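You operate a simulated robot arm through the tools that you are given. There is no shell and no other tool. Be economical: measure what you need, move in short steps, check, and stop when the job is done.

You are at the controls of a simulated two-armed robot. One attempt, no reset.

Task
Clear the LEVER OPEN fault, run the cycle and go back to manual.

It is judged by the outcome, as a careful person would: the job done as asked, and still so three seconds after it is handed in. It fails if anything else is knocked over, pushed out of place, dropped, spilled or broken.

Robot
Two 7-joint arms with fingered hands on one trunk, on a base that drives. Base frame: it is fixed to the floor where the robot stands at the start and does not move with it; the origin is under the middle of the robot, x ahead of it, y to its left, z up. Lengths are in m, angles in degrees, forces in N, time in s.
The left shoulder is at the start at [0.07, 0.149, 1.059], the right one opposite. With the tool pointing down near the work surface each hand reaches from about 0.1 to 0.76 m from the robot's upright axis, wherever it stands, measured 20 degrees to its own side. Places, roughly: a-slide lever [0.7, -0.2, 1.1]; control box [0.6, -0.6, 0.8]; green button [0.7, -0.6, 0.6]; mode knob [0.5, -0.6, 0.6]; orange button [0.6, -0.6, 0.6]. Payload 3.6 kg a hand.
The TCP of each hand is the grasp point between the finger pads, 0.025 m short of the fingertips. In the tool frame z runs along the fingers and y along their closing line. The gripper opens to 0.088 m. The gripper's body begins 0.029 m behind the TCP. The gripper is a hand of 4 fingers: y runs from the thumb to the fingers, the wrist lies at [-0.013, -0.097, -0.162] in the tool frame, and closing takes about 1.5 s.
Orientation is told as [roll, pitch, yaw] about the base's x, y, z axes, in that order, counted from this pose: with the fingers straight down and the wrist toward the robot, the tool's x, y and z point along [0, 1, 0], [1, 0, 0] and [0, 0, -1] of the base frame.

Tools
- The arms move only by the tool arm_command. It takes "left_deltas", "right_deltas" or both (then of equal length, played together; a hand with none holds still); each is a list of rows, each an object of numbers (a shift or turn left out is 0, a gripper value left out holds the last): "wx", "wy", "wz": the turn, a rotation vector about the tool's x, y, z in degrees; "x", "y", "z": the shift along the tool's x, y, z in m; "jaw": the gripper command, from -1 (shut) to 1 (fully open), values between in proportion. In form: [{"wx": .., "wy": .., "wz": .., "x": .., "y": .., "z": .., "jaw": ..}, ...]. A call has 1 to 8 rows; each row is the pose to reach, as a shift and turn from the pose commanded when the call began, along the tool's axes at that moment. Rows are played at 5 a second. More than 0.05 m and 8.6 degrees between two rows, or a gripper value outside its range, and nothing of the call is played. Where a pose cannot be reached the arm comes as near as it can. A force on the tool above 40 N (or 10 N above the force at the start of the call, whichever is more), or a blocked arm, ends the call early, and 0.2 s more pass. The fingers move at their own pace (about 0.045 m/s each) and stop on an object; they squeeze with about 23 N. The grip force told is the motor's: it shows also when the fingers shut on nothing. Time passes only in rows, and 0.2 s behind the last, so rows that repeat a pose let the fingers close. It gives the time, the measured TCP pose, the force on the tool (base axes), the opening and the grip force at its end, in the units of the frame above (readings bear some noise), with the torque about the TCP (base axes, N m) and any sound that the robot's microphone picked up.
- Cameras (640 x 400 px; columns grow to the right, rows downward): "scene" is now at [0.1242, -0.0563, 1.3304]; the picture's right is [-0.61, -0.79, 0.00], its down [-0.12, 0.09, -0.99] and it looks along [0.78, -0.61, -0.15] (base axes); focal length 214 px, centre (320, 200). "left" rides on the left gripper at [-0.064, -0.083, -0.098] in its tool frame; the picture's right is [-0.62, -0.37, 0.69], its down [0.71, -0.63, 0.30] and it looks along [0.32, 0.68, 0.65] (tool axes); focal length 265 px, centre (320, 200). "right" rides on the right gripper at [0.064, -0.083, -0.098] in its tool frame; the picture's right is [-0.62, 0.37, -0.69], its down [-0.71, -0.63, 0.31] and it looks along [-0.32, 0.68, 0.65] (tool axes); focal length 265 px, centre (320, 200). There is no depth. A picture from a camera that has moved, and an enlarged one, comes with that camera's place and axes in the base frame and with its lens.
- grab_frame(camera): a new picture of that camera. It takes no simulated time.
- slide_trunk(by): slides the trunk up (or, below 0, down) by that many m; the arms and the scene camera ride with it, the base frame stays. It gives what a move gives, with no picture.
- steer(legs): drives the robot by 1 to 6 legs, each [ahead, left, turn to the left] in m, m and degrees, along the robot's own axes; the way and the turn of a leg run together, so that a leg with both is an arc; at most 1.5 m and 180 degrees a leg. The arms and the cameras ride along, it lands a little off, and it stops where it bumps. It gives what a move gives.
- set_grasp(shape, hand): the hand has 4 fingers and takes this shape, open, in about a second: jaw (thumb against the fingers, like two jaws); tri (thumb and two fingers); tip (a fingertip pinch); poke (one finger out to press); point (the index stretched); flat (the hand flat); cup (the hand cupped); fist (a fist). The gripper value then closes the fingers along that shape, each until it touches; the sizes above hold for jaw. It gives what a move gives, with no picture.
- turn_head(pan, tilt): turns the head with the scene camera to pan (to the left, within 86 degrees either way) and tilt (down, from -29 to 69), counted from straight ahead of the robot. It gives what a move gives.
- enlarge(camera, box): a new picture of the part [left, top, right, bottom] of that camera's present view, enlarged. It takes no simulated time.
- hand_in(): hands the job in; it is judged then, once.

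Go step by step. Nothing tells you exact positions but the pictures and the camera data: compare them with the known pose of the tool, close in by small moves and look again before you grip or let go. The budget is 120 turns and 92 pictures, counting those below and the enlarged ones. Unless the task says otherwise, let go and move clear before handing in, and close with one line.

The tools are called after "Request:" as name(argument=value, ...) on one line, values as JSON. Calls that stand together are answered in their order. arm_command: Moves the arms, as the interface text tells. Its arguments: {"type":"object","properties":{"left_deltas":{"type":"array","items":{"type":"object","properties":{"wx":{"type":"number"},"wy":{"type":"number"},"wz":{"type":"number"},"x":{"type":"number"},"y":{"type":"number"},"z":{"type":"number"},"jaw":{"type":"number"}}}},"right_deltas":{"type":"array","items":{"type":"object","properties":{"wx":{"type":"number"},"wy":{"type":"number"},"wz":{"type":"number"},"x":{"type":"number"},"y":{"type":"number"},"z":{"type":"number"},"jaw":{"type":"number"}}}}},"required":[]} The other tools are called the same way: slide_trunk (by) slides the trunk up or down; set_grasp (shape, hand) gives the hand a shape; steer (legs) drives the base; turn_head (pan, tilt) turns the head that bears the scene camera; grab_frame (camera) takes a picture; enlarge (camera, box) takes an enlarged picture of a part of a camera's view; hand_in () hands the job in.

At the start:

```text
t: 0.0
left_ee_pos: [0.4865, -0.0152, 1.3561]
left_orientation: [-4.1, 0.8, 4.2]
left_ft_force: [0.4, 0.1, 0.2]
left_moment: [0.04, 0.03, -0.01]
left_opening: 0.0875
left_grip_force: 0.1
left_shape: jaw
right_ee_pos: [0.2771, -0.4276, 1.4108]
right_orientation: [0.0, 0.0, 0.2]
right_ft_force: [0.2, 0.3, 0.1]
right_moment: [-0.03, 0.0, 0.03]
right_opening: 0.0875
right_grip_force: 0.1
right_shape: jaw
trunk travel left (down, up): [-0.549, 0.391]
robot x, y, heading: [0.0003, -0.003, 0.1]
head pan, tilt: [-37.8, 8.5]
```

scene: 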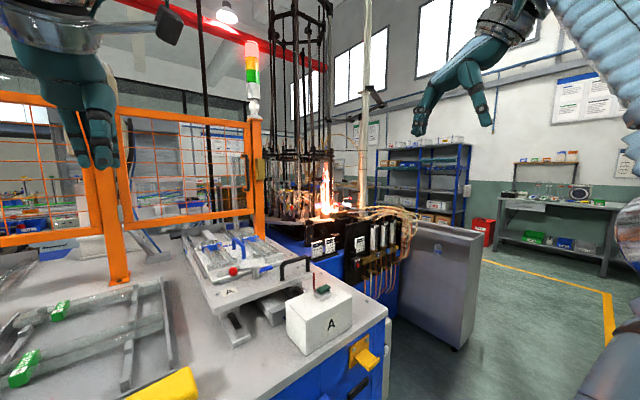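
right: 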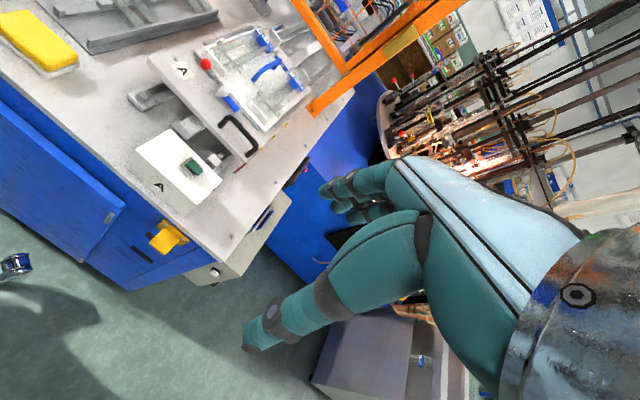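
left: 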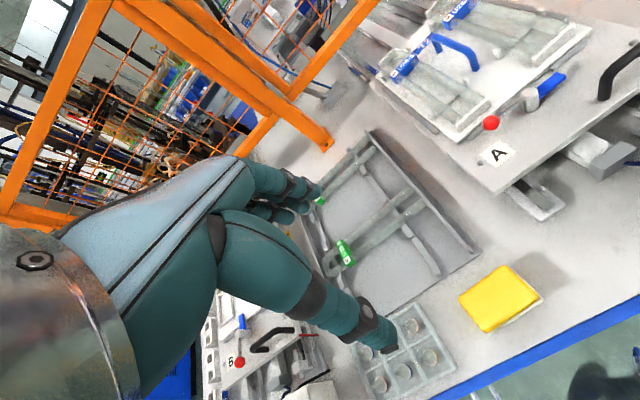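

I see the A-slide with a red-knobbed lever on the table and a control box on the bench's right side. I'll look closer at both.

Request:
enlarge(camera="scene", box=[170, 210, 400, 354])

Request:
enlarge(camera="right", box=[120, 20, 360, 290])

Request:
enlarge(camera="left", box=[360, 0, 640, 220])

```text
2.78 times, centred on (285, 282) of scene
camera zoom: at [0.1242, -0.0563, 1.3304], right [-0.61, -0.79, 0.0], down [-0.12, 0.09, -0.99], along [0.78, -0.61, -0.15], focal length 596 px, centre (417, -28)
```

zoom: 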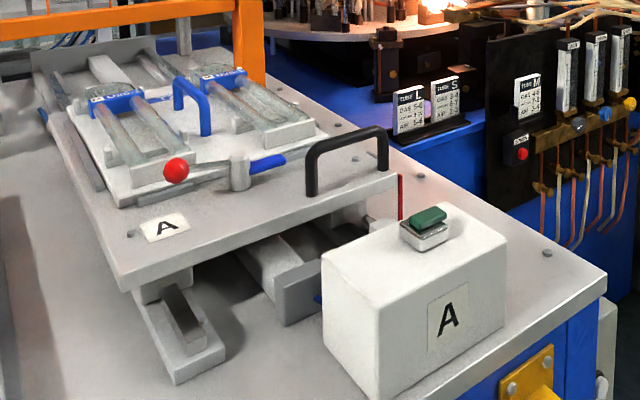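

```text
1.48 times, centred on (240, 155) of right
camera zoom: at [0.1931, -0.3621, 1.5094], right [0.37, -0.62, 0.69], down [-0.63, -0.72, -0.31], along [0.68, -0.32, -0.65], focal length 393 px, centre (438, 267)
```

zoom: 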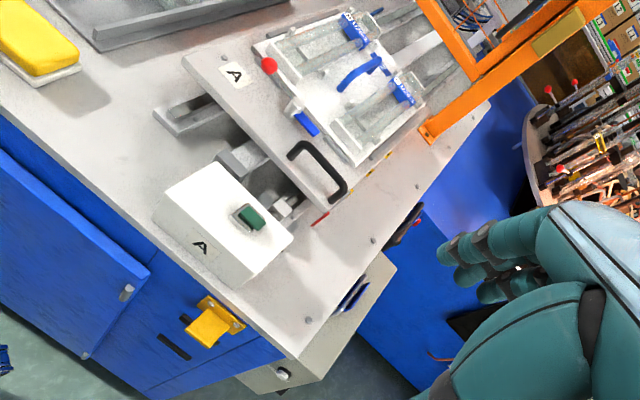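

```text
1.82 times, centred on (500, 110) of left
camera zoom: at [0.409, -0.0765, 1.4573], right [-0.33, -0.69, -0.64], down [-0.68, 0.64, -0.35], along [0.65, 0.33, -0.68], focal length 483 px, centre (-7, 364)
```

zoom: 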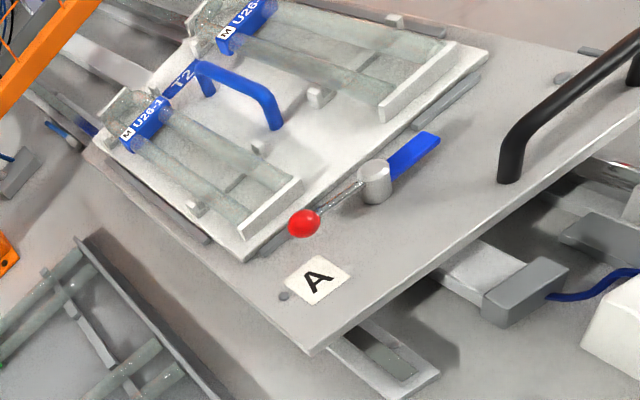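

The A lever has a red ball to the left side and a blue tab toward the right. I'll look at slide B for comparison and at the floor area to the right.

Request:
turn_head(pan=25, tilt=30)

Request:
grab_frame(camera="scene")

Request:
turn_head(pan=-70, tilt=30)

Request:
grab_frame(camera="scene")

```text
t: 1.3
left_ee_pos: [0.4875, -0.0104, 1.3548]
left_orientation: [-4.3, 0.7, 4.4]
left_ft_force: [-1.0, -0.4, 0.2]
left_moment: [-0.03, 0.0, -0.02]
left_opening: 0.0878
left_grip_force: 0.1
left_shape: jaw
right_ee_pos: [0.2771, -0.427, 1.412]
right_orientation: [-0.1, 0.1, 0.1]
right_ft_force: [0.5, -0.3, 0.1]
right_moment: [-0.02, -0.01, -0.04]
right_opening: 0.0875
right_grip_force: 0.1
right_shape: jaw
trunk travel left (down, up): [-0.549, 0.391]
robot x, y, heading: [0.0038, -0.0012, -0.1]
head pan, tilt: [25.0, 30.0]
```

```text
85 pictures are left
camera scene: at [0.1329, 0.0388, 1.2956], right [0.42, -0.91, 0.0], down [-0.45, -0.21, -0.87], along [0.79, 0.37, -0.5], focal length 214 px, centre (320, 200)
```

scene: 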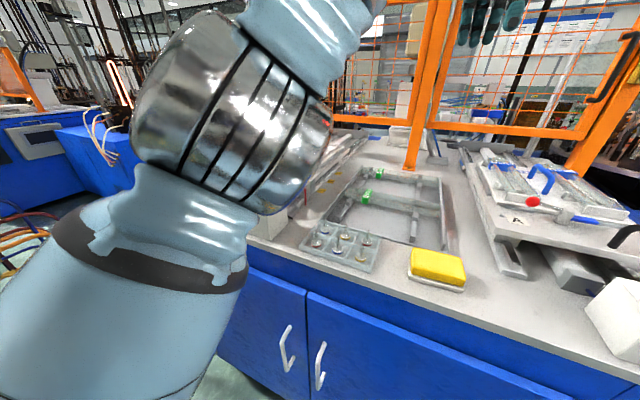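

```text
t: 3.0
left_ee_pos: [0.4874, -0.0106, 1.3552]
left_orientation: [-4.3, 0.8, 4.4]
left_ft_force: [0.0, 0.1, -0.2]
left_moment: [0.02, 0.0, -0.01]
left_opening: 0.0875
left_grip_force: 0.0
left_shape: jaw
right_ee_pos: [0.2772, -0.4269, 1.4104]
right_orientation: [0.0, 0.1, 0.1]
right_ft_force: [0.0, 0.3, -1.0]
right_moment: [0.01, -0.03, -0.03]
right_opening: 0.0878
right_grip_force: 0.1
right_shape: jaw
trunk travel left (down, up): [-0.549, 0.391]
robot x, y, heading: [-0.0019, -0.0035, -0.2]
head pan, tilt: [-70.0, 30.0]
```

```text
84 pictures are left
camera scene: at [0.0819, -0.0844, 1.2956], right [-0.94, -0.34, 0.0], down [-0.17, 0.47, -0.87], along [0.3, -0.81, -0.5], focal length 214 px, centre (320, 200)
```

scene: 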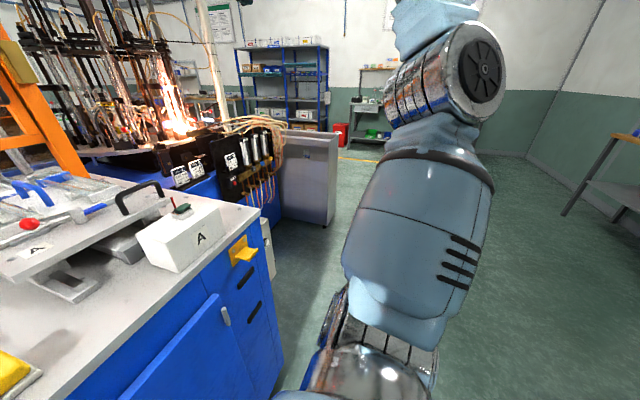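

Free floor lies to the right of the bench. I'll look at B's lever as the pattern for closed.

Request:
enlarge(camera="left", box=[190, 300, 350, 400])

Request:
steer(legs=[[-0.15, 0, 0], [0, -1.2, 0]])

Request:
turn_head(pan=30, tilt=25)

Request:
grab_frame(camera="scene")

```text
4.00 times, centred on (270, 350) of left
camera zoom: at [0.4103, -0.0727, 1.4589], right [-0.32, -0.7, -0.64], down [-0.69, 0.64, -0.35], along [0.65, 0.33, -0.68], focal length 1062 px, centre (520, -400)
```

zoom: 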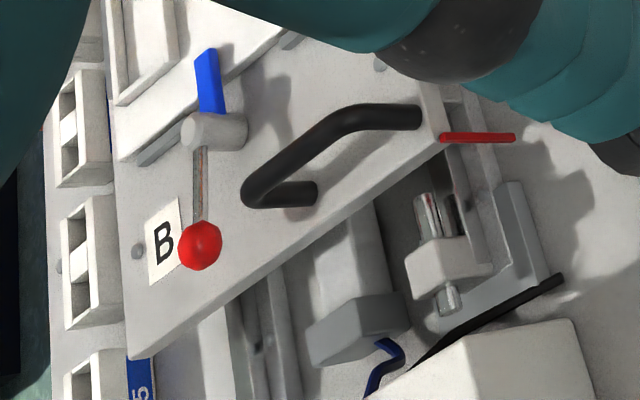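

```text
t: 20.9
left_ee_pos: [0.3266, -1.2305, 1.356]
left_orientation: [-4.3, 0.7, 3.7]
left_ft_force: [-0.2, 0.8, 0.1]
left_moment: [0.0, 0.02, -0.01]
left_opening: 0.0876
left_grip_force: 0.1
left_shape: jaw
right_ee_pos: [0.1107, -1.6439, 1.4111]
right_orientation: [0.0, -0.1, -0.6]
right_ft_force: [-0.7, -0.5, 0.8]
right_moment: [0.0, -0.01, -0.01]
right_opening: 0.0874
right_grip_force: 0.1
right_shape: jaw
trunk travel left (down, up): [-0.549, 0.391]
robot x, y, heading: [-0.1577, -1.2121, -0.9]
head pan, tilt: [-70.0, 30.0]
```

```text
t: 22.6
left_ee_pos: [0.3286, -1.2285, 1.3553]
left_orientation: [-4.3, 0.9, 3.7]
left_ft_force: [-0.2, -0.9, -1.1]
left_moment: [-0.02, 0.0, 0.01]
left_opening: 0.0877
left_grip_force: 0.0
left_shape: jaw
right_ee_pos: [0.1119, -1.6447, 1.411]
right_orientation: [0.1, 0.0, -0.6]
right_ft_force: [0.9, -0.6, 0.5]
right_moment: [0.0, 0.02, -0.01]
right_opening: 0.0878
right_grip_force: 0.1
right_shape: jaw
trunk travel left (down, up): [-0.549, 0.391]
robot x, y, heading: [-0.1584, -1.2132, -0.7]
head pan, tilt: [30.0, 25.0]
```

```text
82 pictures are left
camera scene: at [-0.0285, -1.1685, 1.3036], right [0.49, -0.87, 0.0], down [-0.37, -0.21, -0.91], along [0.79, 0.44, -0.42], focal length 214 px, centre (320, 200)
```

scene: 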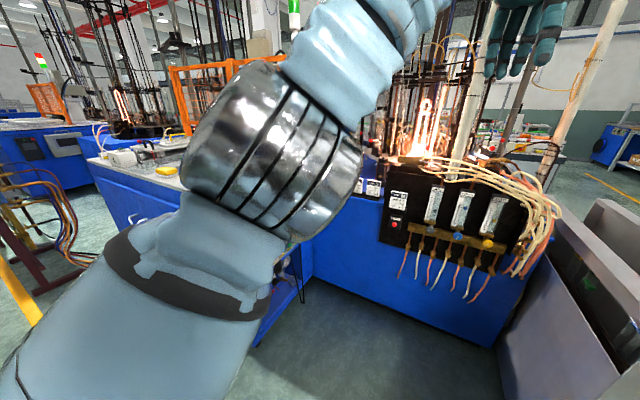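

B's lever ball points toward the robot (-x), while A's points +y, parallel to the front edge — so A looks open and needs a quarter turn. I'll drive around to face the bench's right side and see the box.

Request:
steer(legs=[[0, -0.15, 0], [0, 0, 90], [0, -0.6, 0]])

Request:
turn_head(pan=0, tilt=40)

Request:
grab_frame(camera="scene")

```text
t: 42.2
left_ee_pos: [0.4258, -0.8676, 1.3555]
left_orientation: [-3.9, 0.6, 95.3]
left_ft_force: [0.7, 0.0, -0.7]
left_moment: [-0.04, 0.02, -0.01]
left_opening: 0.0875
left_grip_force: 0.0
left_shape: jaw
right_ee_pos: [0.8443, -1.071, 1.4088]
right_orientation: [0.2, -0.1, 91.0]
right_ft_force: [-0.2, 0.5, 0.2]
right_moment: [-0.05, 0.02, 0.0]
right_opening: 0.0876
right_grip_force: 0.0
right_shape: jaw
trunk travel left (down, up): [-0.549, 0.391]
robot x, y, heading: [0.4197, -1.3529, 90.9]
head pan, tilt: [30.0, 25.0]
stopped in leg 3: the robot was blocked; the commanded pose is now the measured one
```

```text
t: 43.1
left_ee_pos: [0.4228, -0.8738, 1.3569]
left_orientation: [-4.2, 0.6, 95.4]
left_ft_force: [-0.4, 0.1, -0.9]
left_moment: [0.04, 0.0, -0.01]
left_opening: 0.0878
left_grip_force: 0.0
left_shape: jaw
right_ee_pos: [0.8409, -1.0771, 1.4133]
right_orientation: [0.0, -0.3, 91.1]
right_ft_force: [-0.2, 0.3, 0.6]
right_moment: [0.02, -0.02, 0.0]
right_opening: 0.0878
right_grip_force: 0.0
right_shape: jaw
trunk travel left (down, up): [-0.549, 0.391]
robot x, y, heading: [0.4185, -1.3538, 91.2]
head pan, tilt: [0.0, 40.0]
```

```text
81 pictures are left
camera scene: at [0.4172, -1.2222, 1.2806], right [1.0, 0.02, 0.0], down [0.01, -0.64, -0.77], along [-0.01, 0.77, -0.64], focal length 214 px, centre (320, 200)
```

scene: 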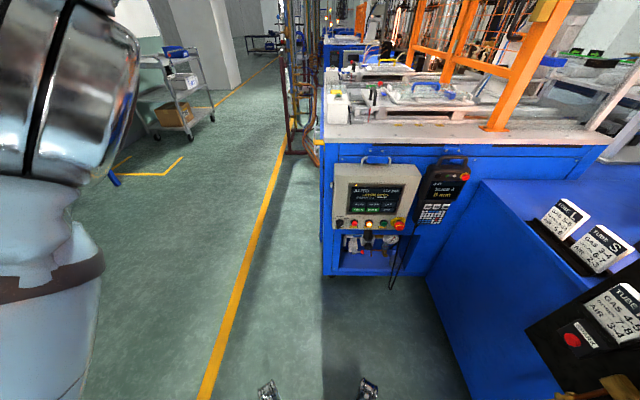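

The box faces me with a screen and a row of buttons below it. I was stopped near the blue machine on the right; I'll back off a bit. First read the panel.

Request:
enlarge(camera="scene", box=[325, 145, 485, 245])

Request:
turn_head(pan=-60, tilt=45)

Request:
grab_frame(camera="scene")

```text
4.00 times, centred on (405, 195) of scene
camera zoom: at [0.4172, -1.2222, 1.2806], right [1.0, 0.02, 0.0], down [0.01, -0.64, -0.77], along [-0.01, 0.77, -0.64], focal length 858 px, centre (-20, 220)
```

zoom: 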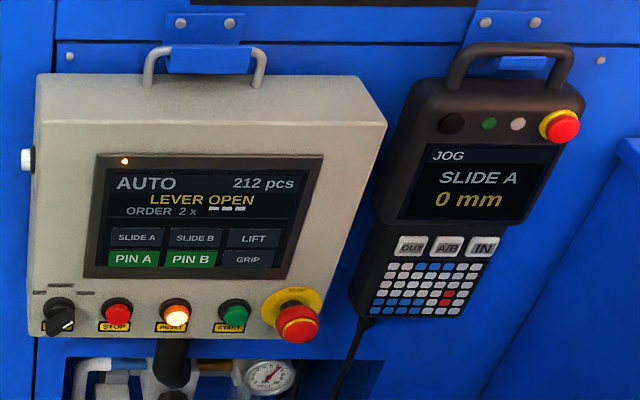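

```text
t: 44.4
left_ee_pos: [0.4228, -0.8697, 1.3562]
left_orientation: [-3.9, 0.8, 95.2]
left_ft_force: [-0.5, -0.2, 0.7]
left_moment: [0.01, 0.01, -0.02]
left_opening: 0.0876
left_grip_force: 0.0
left_shape: jaw
right_ee_pos: [0.8423, -1.0739, 1.4118]
right_orientation: [0.1, -0.2, 91.0]
right_ft_force: [0.8, -0.6, 0.3]
right_moment: [0.01, -0.02, 0.02]
right_opening: 0.0876
right_grip_force: 0.0
right_shape: jaw
trunk travel left (down, up): [-0.549, 0.391]
robot x, y, heading: [0.4206, -1.3578, 91.1]
head pan, tilt: [-60.0, 45.0]
```

```text
79 pictures are left
camera scene: at [0.4893, -1.2619, 1.273], right [0.52, -0.86, 0.0], down [-0.61, -0.37, -0.71], along [0.61, 0.37, -0.71], focal length 214 px, centre (320, 200)
```

scene: 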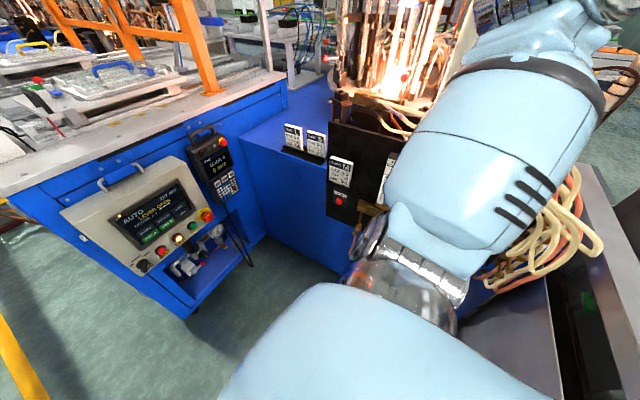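

The box shows AUTO / LEVER OPEN, with OFF–MAN–AUTO style knob, STOP, RESET (orange), START (green). I'll read details: knob labels, levers A and B.

Request:
steer(legs=[[0, 0.05, 0]])

Request:
turn_head(pan=-10, tilt=30)

Request:
enlarge(camera="scene", box=[240, 190, 400, 290])

Request:
enlarge(camera="scene", box=[270, 90, 430, 190])

```text
t: 45.8
left_ee_pos: [0.3702, -0.8651, 1.3552]
left_orientation: [-4.4, 1.0, 96.0]
left_ft_force: [0.9, -0.8, 0.0]
left_moment: [-0.01, -0.01, -0.02]
left_opening: 0.0878
left_grip_force: 0.2
left_shape: jaw
right_ee_pos: [0.7973, -1.0726, 1.41]
right_orientation: [0.3, -0.1, 91.1]
right_ft_force: [0.4, -0.8, -0.3]
right_moment: [-0.04, 0.01, -0.03]
right_opening: 0.0879
right_grip_force: 0.2
right_shape: jaw
trunk travel left (down, up): [-0.549, 0.391]
robot x, y, heading: [0.3699, -1.3561, 91.5]
head pan, tilt: [-60.0, 45.0]
```

```text
t: 46.9
left_ee_pos: [0.3673, -0.8659, 1.3556]
left_orientation: [-4.5, 1.0, 96.0]
left_ft_force: [0.2, 0.4, 0.7]
left_moment: [0.0, 0.02, 0.01]
left_opening: 0.0881
left_grip_force: 0.0
left_shape: jaw
right_ee_pos: [0.793, -1.0741, 1.4108]
right_orientation: [0.2, -0.1, 91.1]
right_ft_force: [-0.2, -0.5, 0.0]
right_moment: [-0.01, 0.0, -0.02]
right_opening: 0.0877
right_grip_force: 0.0
right_shape: jaw
trunk travel left (down, up): [-0.549, 0.391]
robot x, y, heading: [0.3676, -1.3558, 91.0]
head pan, tilt: [-10.0, 30.0]
```

```text
4.00 times, centred on (320, 240) of scene
camera zoom: at [0.3823, -1.2152, 1.2955], right [0.99, -0.16, 0.0], down [-0.08, -0.49, -0.87], along [0.13, 0.86, -0.5], focal length 858 px, centre (320, 40)
```

zoom: 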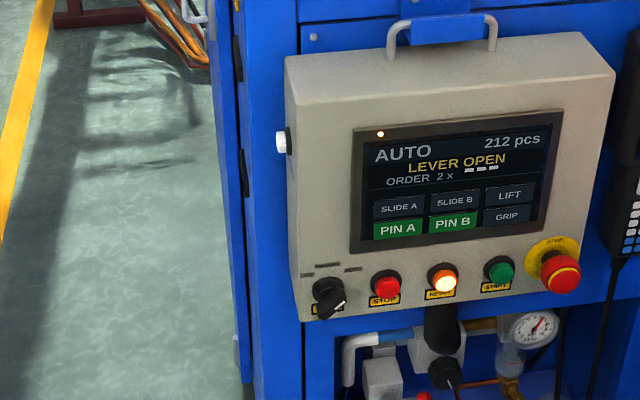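

```text
4.00 times, centred on (350, 140) of scene
camera zoom: at [0.3823, -1.2152, 1.2955], right [0.99, -0.16, 0.0], down [-0.08, -0.49, -0.87], along [0.13, 0.86, -0.5], focal length 858 px, centre (200, 440)
```

zoom: 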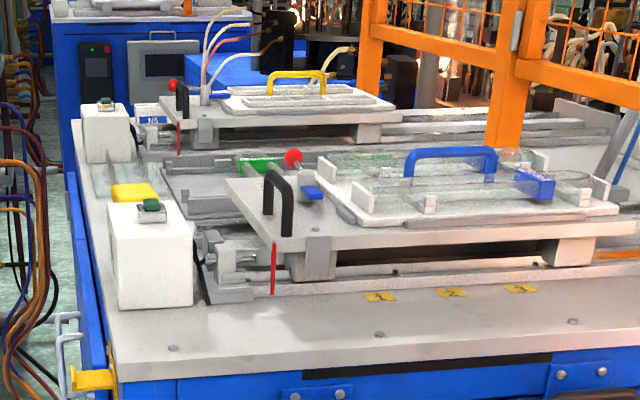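

I'll zoom tighter on the display and the knob, from lower down.

Request:
slide_trunk(by=-0.35)

Request:
turn_head(pan=-12, tilt=12)

Request:
grab_frame(camera="scene")

```text
t: 50.4
left_ee_pos: [0.3657, -0.8667, 1.0069]
left_orientation: [-4.5, 1.0, 96.2]
left_ft_force: [0.1, 0.2, -1.6]
left_moment: [0.0, 0.03, -0.03]
left_opening: 0.088
left_grip_force: 0.0
left_shape: jaw
right_ee_pos: [0.794, -1.0725, 1.0608]
right_orientation: [0.1, -0.1, 91.2]
right_ft_force: [-0.3, -0.2, 0.6]
right_moment: [-0.03, 0.0, 0.0]
right_opening: 0.0878
right_grip_force: 0.0
right_shape: jaw
trunk travel left (down, up): [-0.199, 0.741]
robot x, y, heading: [0.3676, -1.3593, 91.0]
head pan, tilt: [-10.0, 30.0]
```

```text
t: 51.2
left_ee_pos: [0.3662, -0.8658, 1.0054]
left_orientation: [-4.6, 1.0, 96.1]
left_ft_force: [0.9, -0.9, -0.3]
left_moment: [0.0, 0.01, -0.02]
left_opening: 0.0876
left_grip_force: 0.1
left_shape: jaw
right_ee_pos: [0.7947, -1.0736, 1.0609]
right_orientation: [0.1, -0.3, 91.2]
right_ft_force: [0.6, -0.3, -0.4]
right_moment: [0.0, -0.05, 0.0]
right_opening: 0.0873
right_grip_force: 0.0
right_shape: jaw
trunk travel left (down, up): [-0.199, 0.741]
robot x, y, heading: [0.3699, -1.3566, 91.4]
head pan, tilt: [-12.0, 12.0]
```

```text
76 pictures are left
camera scene: at [0.385, -1.2133, 0.9746], right [0.98, -0.19, 0.0], down [-0.04, -0.2, -0.98], along [0.18, 0.96, -0.21], focal length 214 px, centre (320, 200)
```

scene: 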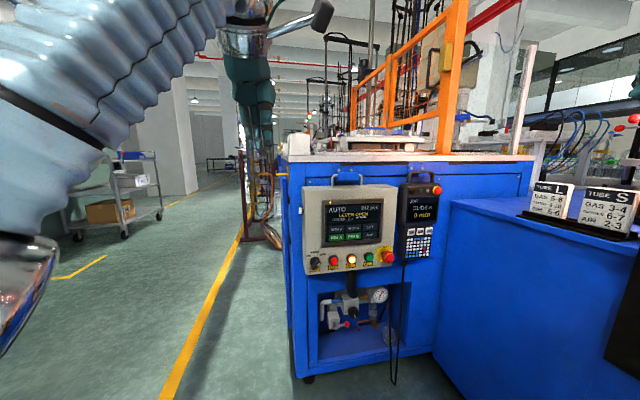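

Request:
enlarge(camera="scene", box=[320, 195, 392, 240])

Request:
enlarge(camera="scene", box=[300, 235, 400, 275])

```text
8.89 times, centred on (356, 218) of scene
camera zoom: at [0.385, -1.2133, 0.9746], right [0.98, -0.19, 0.0], down [-0.04, -0.2, -0.98], along [0.18, 0.96, -0.21], focal length 1906 px, centre (0, 44)
```

zoom: 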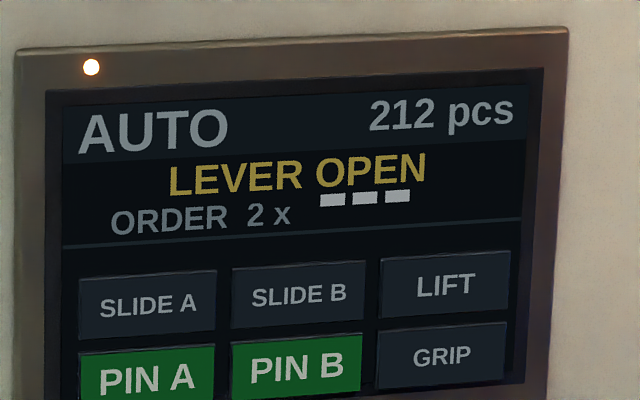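

```text
6.40 times, centred on (350, 255) of scene
camera zoom: at [0.385, -1.2133, 0.9746], right [0.98, -0.19, 0.0], down [-0.04, -0.2, -0.98], along [0.18, 0.96, -0.21], focal length 1373 px, centre (128, -152)
```

zoom: 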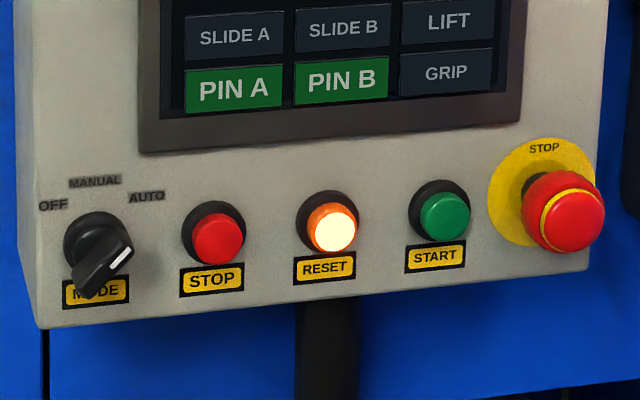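

The knob points to AUTO; MANUAL is straight up. Next I drive back to the bench front to close lever A (turn ball from +y to -x, as on B).

Request:
slide_trunk(by=0.35)

Request:
steer(legs=[[0, 0.53, 0], [0, 0, -91], [0, 1.3, 0], [0.17, 0, 0]])

Request:
turn_head(pan=-12, tilt=25)

Request:
grab_frame(camera="scene")

```text
t: 54.6
left_ee_pos: [0.3657, -0.8661, 1.3557]
left_orientation: [-4.6, 1.0, 96.0]
left_ft_force: [-0.5, 0.4, -0.2]
left_moment: [-0.02, 0.01, 0.02]
left_opening: 0.0878
left_grip_force: 0.0
left_shape: jaw
right_ee_pos: [0.7936, -1.0742, 1.4113]
right_orientation: [0.1, -0.2, 91.2]
right_ft_force: [-0.8, -0.4, 0.2]
right_moment: [-0.01, -0.03, -0.02]
right_opening: 0.088
right_grip_force: 0.0
right_shape: jaw
trunk travel left (down, up): [-0.549, 0.391]
robot x, y, heading: [0.3662, -1.3582, 91.1]
head pan, tilt: [-12.0, 12.0]
```

```text
t: 90.7
left_ee_pos: [0.5043, -0.0644, 1.3562]
left_orientation: [-4.6, 0.8, 4.3]
left_ft_force: [0.4, -0.5, 0.1]
left_moment: [-0.03, 0.01, -0.02]
left_opening: 0.0878
left_grip_force: 0.0
left_shape: jaw
right_ee_pos: [0.2834, -0.4845, 1.4137]
right_orientation: [0.0, -0.3, -0.5]
right_ft_force: [-0.7, -0.7, 0.4]
right_moment: [0.0, -0.04, 0.02]
right_opening: 0.0876
right_grip_force: 0.1
right_shape: jaw
trunk travel left (down, up): [-0.549, 0.391]
robot x, y, heading: [0.0239, -0.0511, -0.6]
head pan, tilt: [-12.0, 12.0]
```

```text
t: 91.5
left_ee_pos: [0.5059, -0.0668, 1.3556]
left_orientation: [-4.5, 1.0, 4.3]
left_ft_force: [0.8, -0.2, 0.3]
left_moment: [0.01, -0.04, -0.02]
left_opening: 0.0878
left_grip_force: 0.1
left_shape: jaw
right_ee_pos: [0.2864, -0.4862, 1.4119]
right_orientation: [0.1, -0.2, -0.4]
right_ft_force: [0.0, -0.3, 0.5]
right_moment: [0.01, -0.01, 0.01]
right_opening: 0.0878
right_grip_force: 0.1
right_shape: jaw
trunk travel left (down, up): [-0.549, 0.391]
robot x, y, heading: [0.0188, -0.0511, -0.7]
head pan, tilt: [-12.0, 25.0]
```

```text
73 pictures are left
camera scene: at [0.1612, -0.0728, 1.3037], right [-0.22, -0.98, 0.0], down [-0.41, 0.09, -0.91], along [0.89, -0.2, -0.42], focal length 214 px, centre (320, 200)
```

scene: 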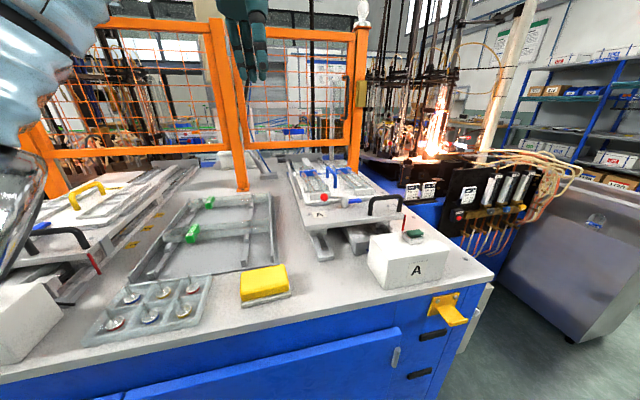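

The two views put the red ball at about (0.653, -0.191, 1.080) and the pivot at about (0.65, -0.247). I'll move the left hand aside and bring the right hand above for a closer look.

Request:
arm_command(right_deltas=[{"x": 0.03, "y": 0.03}, {"x": 0.06, "y": 0.06}, {"x": 0.09, "y": 0.09}, {"x": 0.12, "y": 0.12}, {"x": 0.15, "y": 0.15}, {"x": 0.18, "y": 0.18}, {"x": 0.21, "y": 0.21}, {"x": 0.24, "y": 0.24}], left_deltas=[{"x": 0.03, "y": -0.025}, {"x": 0.06, "y": -0.05}, {"x": 0.09, "y": -0.075}, {"x": 0.12, "y": -0.1}, {"x": 0.15, "y": -0.125}, {"x": 0.18, "y": -0.15}, {"x": 0.21, "y": -0.175}, {"x": 0.24, "y": -0.2}])

Request:
grab_frame(camera="right")

Request:
enlarge(camera="scene", box=[280, 140, 440, 240])

```text
t: 93.3
left_ee_pos: [0.303, 0.1495, 1.3319]
left_orientation: [-4.6, 1.1, 4.2]
left_ft_force: [0.2, -0.3, -0.2]
left_moment: [0.02, -0.01, -0.05]
left_opening: 0.0878
left_grip_force: 0.0
left_shape: jaw
left hand out of reach, approached as far as the arm can: row 8
right_ee_pos: [0.4729, -0.2939, 1.3745]
right_orientation: [0.1, -0.1, -0.6]
right_ft_force: [-0.4, 0.1, 0.1]
right_moment: [0.02, 0.05, 0.0]
right_opening: 0.0879
right_grip_force: 0.0
right_shape: jaw
right hand out of reach, approached as far as the arm can: row 5, 6, 7, 8
trunk travel left (down, up): [-0.549, 0.391]
robot x, y, heading: [0.0219, -0.0504, -0.6]
head pan, tilt: [-12.0, 25.0]
```

```text
72 pictures are left
camera right: at [0.3897, -0.2272, 1.4735], right [0.36, -0.62, 0.69], down [-0.64, -0.71, -0.31], along [0.68, -0.33, -0.65], focal length 265 px, centre (320, 200)
```

right: 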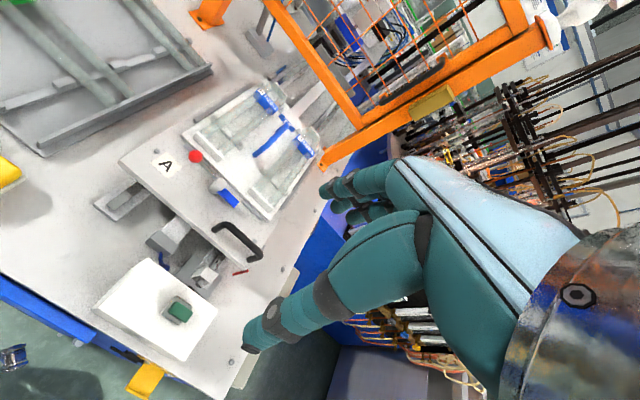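

```text
4.00 times, centred on (360, 190) of scene
camera zoom: at [0.1629, -0.0727, 1.3034], right [-0.22, -0.98, 0.0], down [-0.41, 0.09, -0.91], along [0.88, -0.2, -0.42], focal length 858 px, centre (160, 240)
```

zoom: 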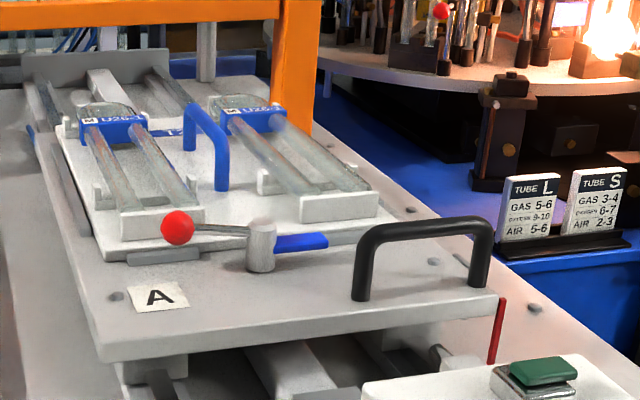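

The plan: push the blue tab toward +x with one finger to start the turn, then sweep the ball toward -y to finish. I'll raise the trunk for reach and form the poke shape.

Request:
slide_trunk(by=0.15)

Request:
set_grasp(hand="right", shape="poke")

Request:
arm_command(right_deltas=[{"z": 0.04}, {"z": 0.08}, {"z": 0.12, "y": 0.02}, {"z": 0.16, "y": 0.04, "x": 0.01}, {"z": 0.18, "y": 0.06, "x": 0.01}, {"z": 0.2, "y": 0.08, "x": 0.01}, {"z": 0.2, "y": 0.08, "x": 0.01}])

Request:
grab_frame(camera="right")

Request:
grab_frame(camera="scene")

```text
t: 95.0
left_ee_pos: [0.3025, 0.1496, 1.4825]
left_orientation: [-4.5, 0.9, 4.2]
left_ft_force: [0.0, -0.1, -0.4]
left_moment: [-0.02, -0.03, 0.0]
left_opening: 0.0876
left_grip_force: 0.0
left_shape: jaw
right_ee_pos: [0.4712, -0.2936, 1.5246]
right_orientation: [0.0, -0.2, -0.5]
right_ft_force: [0.0, 0.3, -0.4]
right_moment: [-0.03, -0.05, 0.0]
right_opening: 0.0878
right_grip_force: 0.1
right_shape: jaw
trunk travel left (down, up): [-0.699, 0.241]
robot x, y, heading: [0.0199, -0.0513, -0.5]
head pan, tilt: [-12.0, 25.0]
```

```text
t: 95.9
left_ee_pos: [0.3023, 0.1501, 1.4834]
left_orientation: [-4.5, 0.9, 4.2]
left_ft_force: [-0.9, 0.8, 0.1]
left_moment: [-0.01, 0.01, 0.02]
left_opening: 0.088
left_grip_force: 0.0
left_shape: jaw
right_ee_pos: [0.4704, -0.2931, 1.5258]
right_orientation: [0.1, -0.2, -0.5]
right_ft_force: [-0.3, -0.6, 0.1]
right_moment: [-0.05, -0.01, 0.01]
right_opening: 0.0
right_grip_force: 0.1
right_shape: poke
trunk travel left (down, up): [-0.699, 0.241]
robot x, y, heading: [0.0228, -0.0531, -0.8]
head pan, tilt: [-12.0, 25.0]
```

```text
t: 97.5
left_ee_pos: [0.3025, 0.1492, 1.4836]
left_orientation: [-4.6, 0.9, 4.2]
left_ft_force: [-0.4, 0.2, 0.8]
left_moment: [0.01, -0.01, -0.02]
left_opening: 0.0877
left_grip_force: 0.0
left_shape: jaw
right_ee_pos: [0.5519, -0.2831, 1.3262]
right_orientation: [0.0, -0.2, -0.6]
right_ft_force: [-0.1, 0.9, 0.9]
right_moment: [-0.01, -0.05, 0.02]
right_opening: 0.0
right_grip_force: 0.0
right_shape: poke
trunk travel left (down, up): [-0.699, 0.241]
robot x, y, heading: [0.019, -0.0503, -0.9]
head pan, tilt: [-12.0, 25.0]
```

```text
70 pictures are left
camera right: at [0.4691, -0.2165, 1.4246], right [0.36, -0.62, 0.69], down [-0.64, -0.71, -0.31], along [0.68, -0.33, -0.65], focal length 265 px, centre (320, 200)
```

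right: 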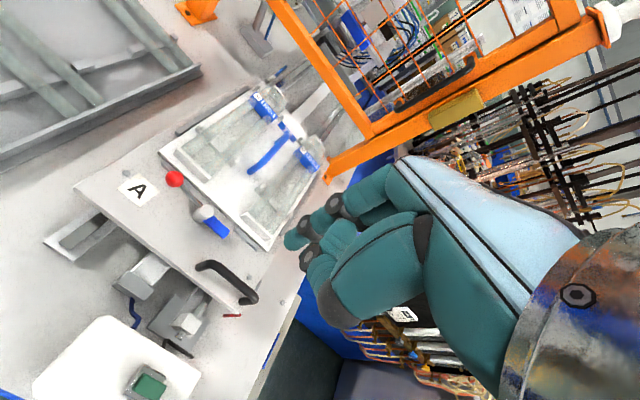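

```text
69 pictures are left
camera scene: at [0.1617, -0.0725, 1.4535], right [-0.22, -0.98, 0.0], down [-0.41, 0.09, -0.91], along [0.88, -0.2, -0.42], focal length 214 px, centre (320, 200)
```

scene: 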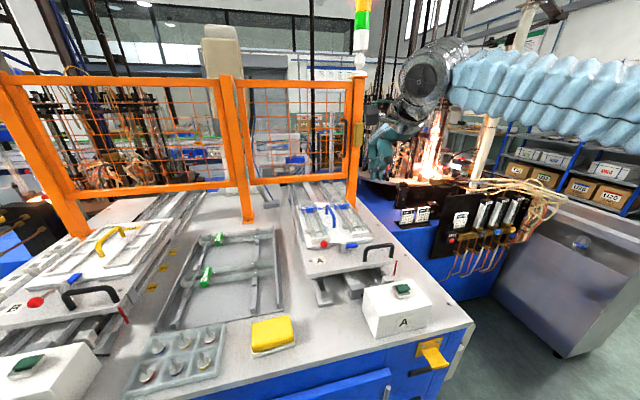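

Request:
enlarge(camera="right", box=[100, 140, 420, 340])

Request:
enlarge(camera="scene", box=[280, 80, 460, 280])

```text
2.00 times, centred on (260, 240) of right
camera zoom: at [0.4691, -0.2165, 1.4246], right [0.36, -0.62, 0.69], down [-0.64, -0.71, -0.31], along [0.68, -0.33, -0.65], focal length 531 px, centre (440, 120)
```

zoom: 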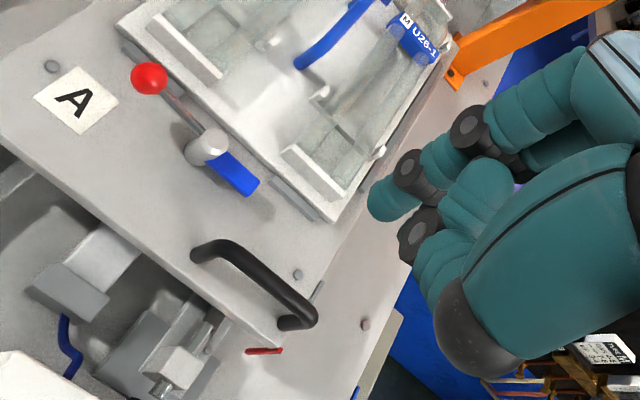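

```text
2.00 times, centred on (370, 180) of scene
camera zoom: at [0.1617, -0.0725, 1.4535], right [-0.22, -0.98, 0.0], down [-0.41, 0.09, -0.91], along [0.88, -0.2, -0.42], focal length 429 px, centre (220, 240)
```

zoom: 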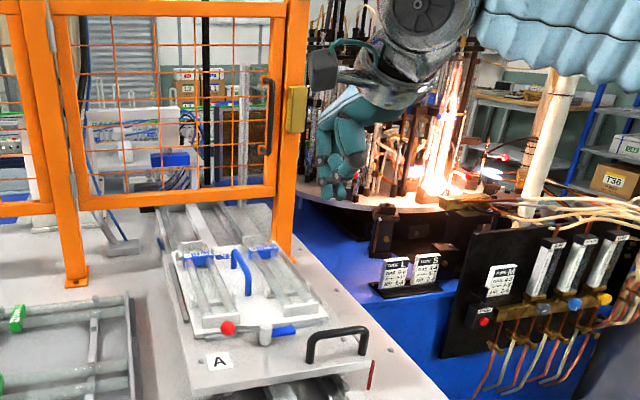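

The ball has only ~1.5 cm behind it to the carrier bar, so instead I'll use the jaw, yawed 45° and partly open, straddling the ball diagonally, and carry it round its arc. Moving above the ball first.

Request:
set_grasp(hand="right", shape="jaw")

Request:
arm_command(right_deltas=[{"x": 0.012, "y": 0.013, "z": 0.01, "wz": -5.6, "jaw": -0.1}, {"x": 0.024, "y": 0.026, "z": 0.02, "wz": -11.2}, {"x": 0.036, "y": 0.038, "z": 0.03, "wz": -16.8}, {"x": 0.048, "y": 0.05, "z": 0.04, "wz": -22.5}, {"x": 0.06, "y": 0.063, "z": 0.05, "wz": -28.1}, {"x": 0.072, "y": 0.076, "z": 0.06, "wz": -33.7}, {"x": 0.082, "y": 0.088, "z": 0.08, "wz": -39.3}, {"x": 0.092, "y": 0.101, "z": 0.1, "wz": -45}])

Request:
grab_frame(camera="right")

Request:
grab_frame(camera="scene")

```text
t: 98.4
left_ee_pos: [0.3014, 0.149, 1.4834]
left_orientation: [-4.5, 0.8, 4.2]
left_ft_force: [-0.3, -0.7, 0.6]
left_moment: [0.0, 0.0, -0.01]
left_opening: 0.0876
left_grip_force: 0.0
left_shape: jaw
right_ee_pos: [0.5515, -0.2839, 1.3275]
right_orientation: [0.0, -0.2, -0.5]
right_ft_force: [-0.1, -0.1, 0.4]
right_moment: [-0.01, -0.04, 0.01]
right_opening: 0.0879
right_grip_force: 0.1
right_shape: jaw
trunk travel left (down, up): [-0.699, 0.241]
robot x, y, heading: [0.016, -0.0517, -0.9]
head pan, tilt: [-12.0, 25.0]
```

```text
t: 100.2
left_ee_pos: [0.3057, 0.1493, 1.482]
left_orientation: [-4.5, 0.9, 4.2]
left_ft_force: [-0.5, -0.2, -0.4]
left_moment: [-0.04, -0.02, 0.0]
left_opening: 0.0878
left_grip_force: 0.0
left_shape: jaw
right_ee_pos: [0.6545, -0.194, 1.2259]
right_orientation: [-0.1, -0.1, 44.6]
right_ft_force: [0.5, 0.1, 0.1]
right_moment: [-0.02, -0.04, -0.02]
right_opening: 0.0401
right_grip_force: 0.0
right_shape: jaw
trunk travel left (down, up): [-0.699, 0.241]
robot x, y, heading: [0.0248, -0.0535, -0.7]
head pan, tilt: [-12.0, 25.0]
```

```text
66 pictures are left
camera right: at [0.5508, -0.2051, 1.3242], right [0.7, -0.18, 0.69], down [0.05, -0.95, -0.31], along [0.72, 0.25, -0.65], focal length 265 px, centre (320, 200)
```

right: 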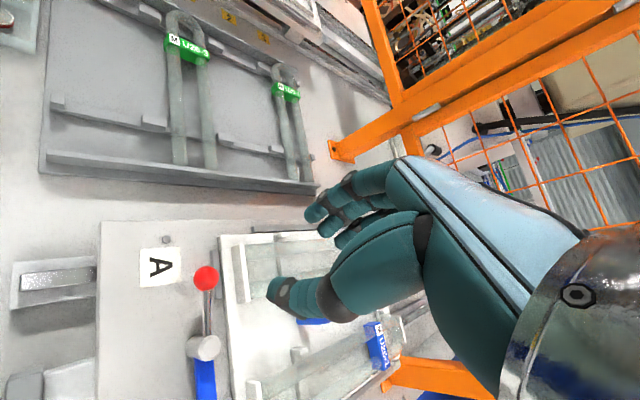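

```text
65 pictures are left
camera scene: at [0.1638, -0.0729, 1.4534], right [-0.22, -0.98, 0.0], down [-0.41, 0.09, -0.91], along [0.88, -0.2, -0.42], focal length 214 px, centre (320, 200)
```

scene: 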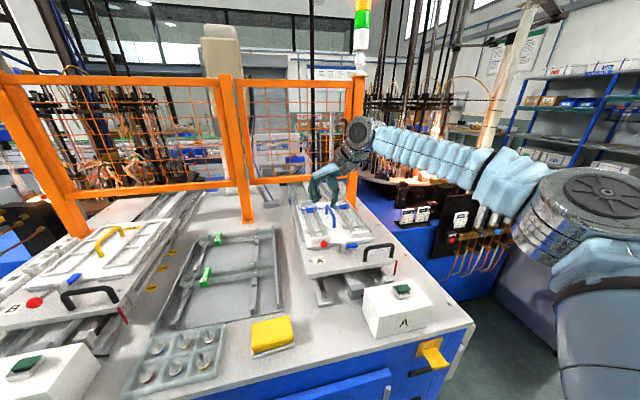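

Request:
enlarge(camera="right", box=[180, 160, 440, 340])

Request:
enlarge(camera="scene", box=[270, 150, 400, 280])

```text
2.22 times, centred on (310, 250) of right
camera zoom: at [0.5508, -0.2051, 1.3242], right [0.7, -0.18, 0.69], down [0.05, -0.95, -0.31], along [0.72, 0.25, -0.65], focal length 590 px, centre (342, 89)
```

zoom: 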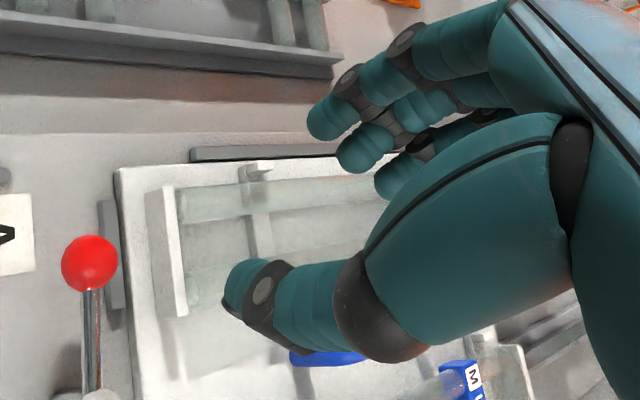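

```text
3.08 times, centred on (335, 215) of scene
camera zoom: at [0.1638, -0.0729, 1.4534], right [-0.22, -0.98, 0.0], down [-0.41, 0.09, -0.91], along [0.88, -0.2, -0.42], focal length 660 px, centre (274, 154)
```

zoom: 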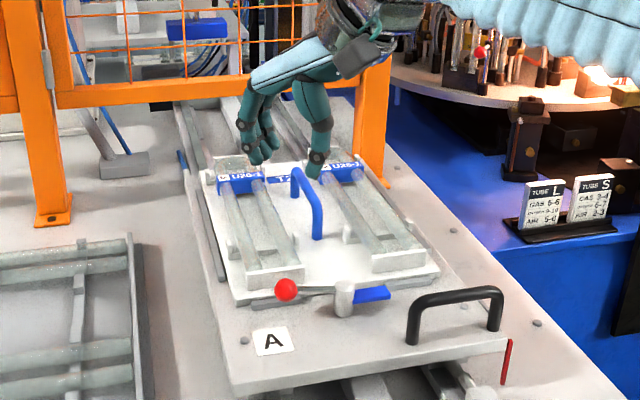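

All views agree: ball (0.653, -0.193, 1.08), carrier bar from x≈0.678. I'll use only the outermost finger behind the ball so the other fingers stay clear of the bar. Lowering partway and checking.

Request:
arm_command(right_deltas=[{"x": 0.0268, "y": -0.0078, "z": 0.02}, {"x": 0.0268, "y": -0.0078, "z": 0.06}, {"x": 0.0268, "y": -0.0078, "z": 0.1}, {"x": 0.0268, "y": -0.0078, "z": 0.1}])

Request:
grab_frame(camera="right")

Request:
enlarge(camera="scene", box=[270, 180, 400, 280])

```text
t: 101.2
left_ee_pos: [0.2986, 0.1491, 1.4824]
left_orientation: [-4.6, 0.8, 4.2]
left_ft_force: [-0.8, -0.5, -0.7]
left_moment: [0.03, 0.0, 0.01]
left_opening: 0.0877
left_grip_force: 0.1
left_shape: jaw
right_ee_pos: [0.6279, -0.1786, 1.1286]
right_orientation: [-0.2, -0.3, 44.6]
right_ft_force: [-0.1, 0.0, 0.3]
right_moment: [-0.03, 0.03, 0.0]
right_opening: 0.0401
right_grip_force: 0.1
right_shape: jaw
trunk travel left (down, up): [-0.699, 0.241]
robot x, y, heading: [0.021, -0.0508, -0.4]
head pan, tilt: [-12.0, 25.0]
```

```text
62 pictures are left
camera right: at [0.523, -0.1908, 1.2261], right [0.69, -0.19, 0.7], down [0.05, -0.95, -0.3], along [0.72, 0.25, -0.65], focal length 265 px, centre (320, 200)
```

right: 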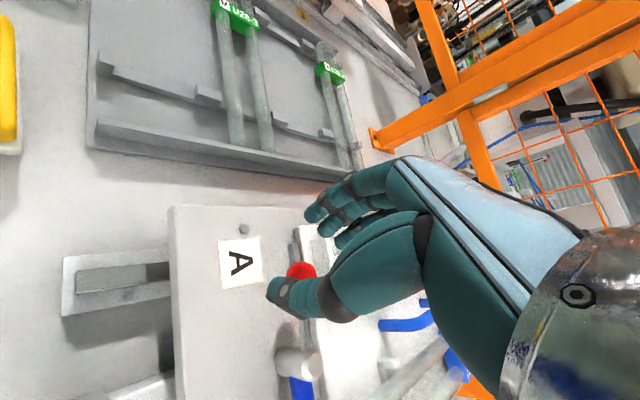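

```text
4.00 times, centred on (335, 230) of scene
camera zoom: at [0.1588, -0.0722, 1.4539], right [-0.22, -0.98, 0.0], down [-0.41, 0.09, -0.91], along [0.89, -0.2, -0.42], focal length 858 px, centre (260, 80)
```

zoom: 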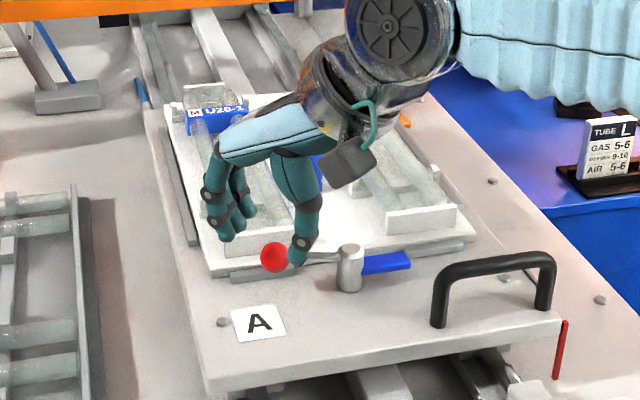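

The geometry matches prediction. I'll descend so the fingertips reach z≈1.07.

Request:
arm_command(right_deltas=[{"z": 0.012}, {"z": 0.024}, {"z": 0.033}, {"z": 0.033}])

Request:
enlarge(camera="right", box=[180, 160, 440, 340])

Request:
enlarge(camera="scene", box=[290, 200, 370, 260])

```text
t: 102.2
left_ee_pos: [0.3039, 0.1492, 1.4837]
left_orientation: [-4.4, 0.9, 4.2]
left_ft_force: [0.3, 0.2, 0.1]
left_moment: [0.01, 0.01, 0.04]
left_opening: 0.0879
left_grip_force: 0.0
left_shape: jaw
right_ee_pos: [0.6303, -0.1784, 1.0922]
right_orientation: [-0.1, -0.2, 44.5]
right_ft_force: [0.5, 0.6, 0.6]
right_moment: [-0.04, 0.0, -0.01]
right_opening: 0.0401
right_grip_force: 0.2
right_shape: jaw
trunk travel left (down, up): [-0.699, 0.241]
robot x, y, heading: [0.0249, -0.0568, -0.7]
head pan, tilt: [-12.0, 25.0]
```

```text
2.22 times, centred on (310, 250) of right
camera zoom: at [0.5267, -0.1903, 1.1906], right [0.7, -0.19, 0.69], down [0.05, -0.95, -0.31], along [0.72, 0.25, -0.65], focal length 590 px, centre (342, 89)
```

zoom: 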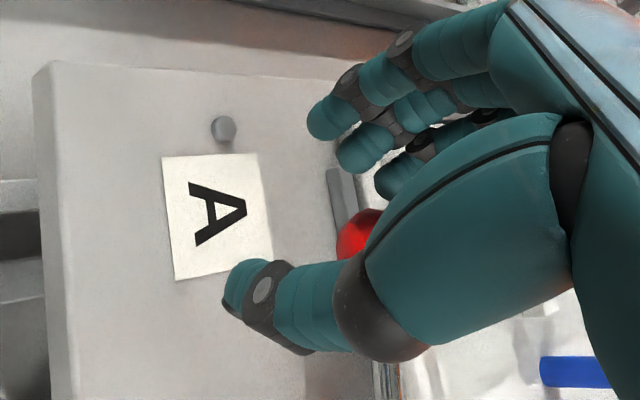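

```text
6.67 times, centred on (330, 230) of scene
camera zoom: at [0.1628, -0.073, 1.4534], right [-0.22, -0.98, 0.0], down [-0.41, 0.09, -0.91], along [0.88, -0.2, -0.42], focal length 1430 px, centre (253, 0)
```

zoom: 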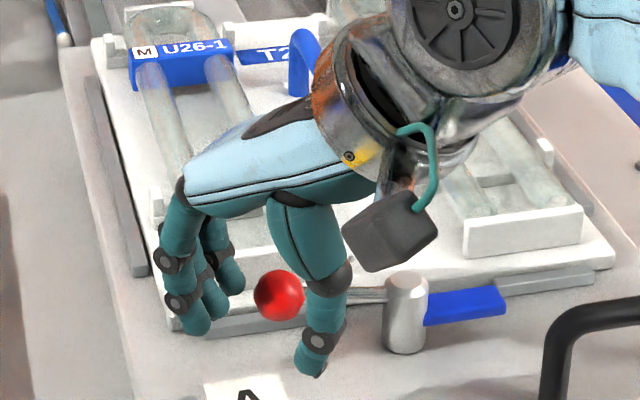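

The outer finger is behind the ball with no contact elsewhere. Now I sweep along the arc, first half.

Request:
arm_command(right_deltas=[{"x": 0.005, "y": -0.007}, {"x": 0.0105, "y": -0.0147}, {"x": 0.016, "y": -0.029}, {"x": 0.0216, "y": -0.0433}])

Request:
enlarge(camera="scene", box=[290, 200, 370, 260])

```text
t: 103.2
left_ee_pos: [0.3002, 0.149, 1.4834]
left_orientation: [-4.6, 0.8, 4.2]
left_ft_force: [-0.7, 1.1, 0.7]
left_moment: [-0.03, 0.0, 0.0]
left_opening: 0.0876
left_grip_force: 0.0
left_shape: jaw
right_ee_pos: [0.5806, -0.1966, 1.0943]
right_orientation: [0.0, -0.2, 44.4]
right_ft_force: [-0.4, 0.6, -0.5]
right_moment: [0.01, 0.02, -0.01]
right_opening: 0.0399
right_grip_force: 0.0
right_shape: jaw
trunk travel left (down, up): [-0.699, 0.241]
robot x, y, heading: [0.0232, -0.0559, -0.6]
head pan, tilt: [-12.0, 25.0]
```

```text
6.67 times, centred on (330, 230) of scene
camera zoom: at [0.1599, -0.0733, 1.4538], right [-0.22, -0.98, 0.0], down [-0.41, 0.09, -0.91], along [0.89, -0.2, -0.42], focal length 1430 px, centre (253, 0)
```

zoom: 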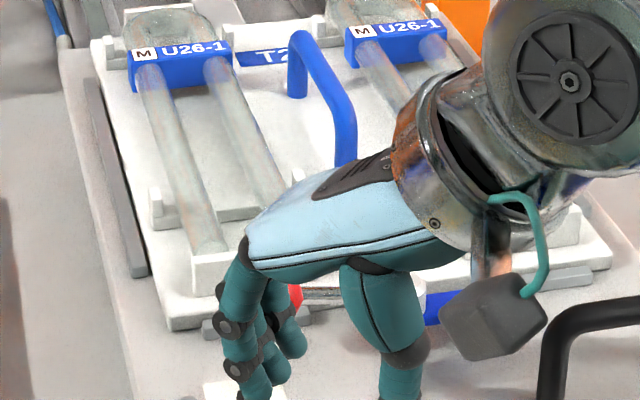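

Request:
enlarge(camera="right", box=[180, 160, 440, 340])

Request:
enlarge(camera="scene", box=[290, 225, 370, 275])

```text
2.22 times, centred on (310, 250) of right
camera zoom: at [0.4772, -0.2062, 1.1918], right [0.69, -0.18, 0.7], down [0.05, -0.95, -0.31], along [0.72, 0.25, -0.65], focal length 590 px, centre (342, 89)
```

zoom: 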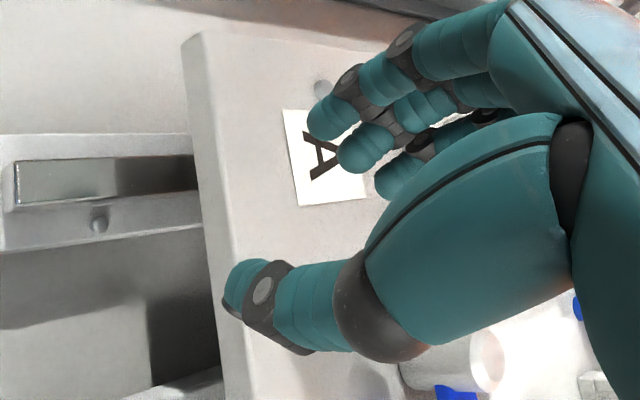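

```text
8.00 times, centred on (330, 250) of scene
camera zoom: at [0.1599, -0.0733, 1.4538], right [-0.22, -0.98, 0.0], down [-0.41, 0.09, -0.91], along [0.89, -0.2, -0.42], focal length 1716 px, centre (240, -200)
```

zoom: 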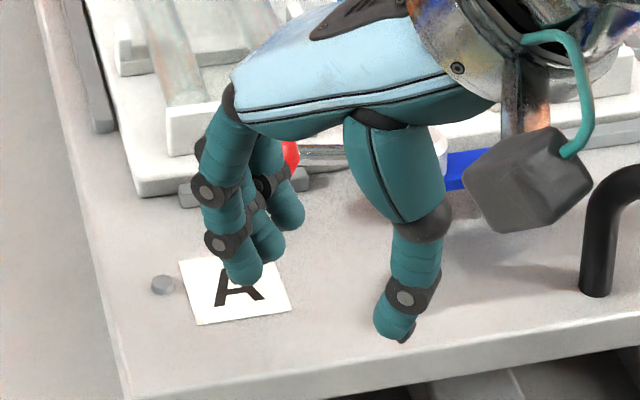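

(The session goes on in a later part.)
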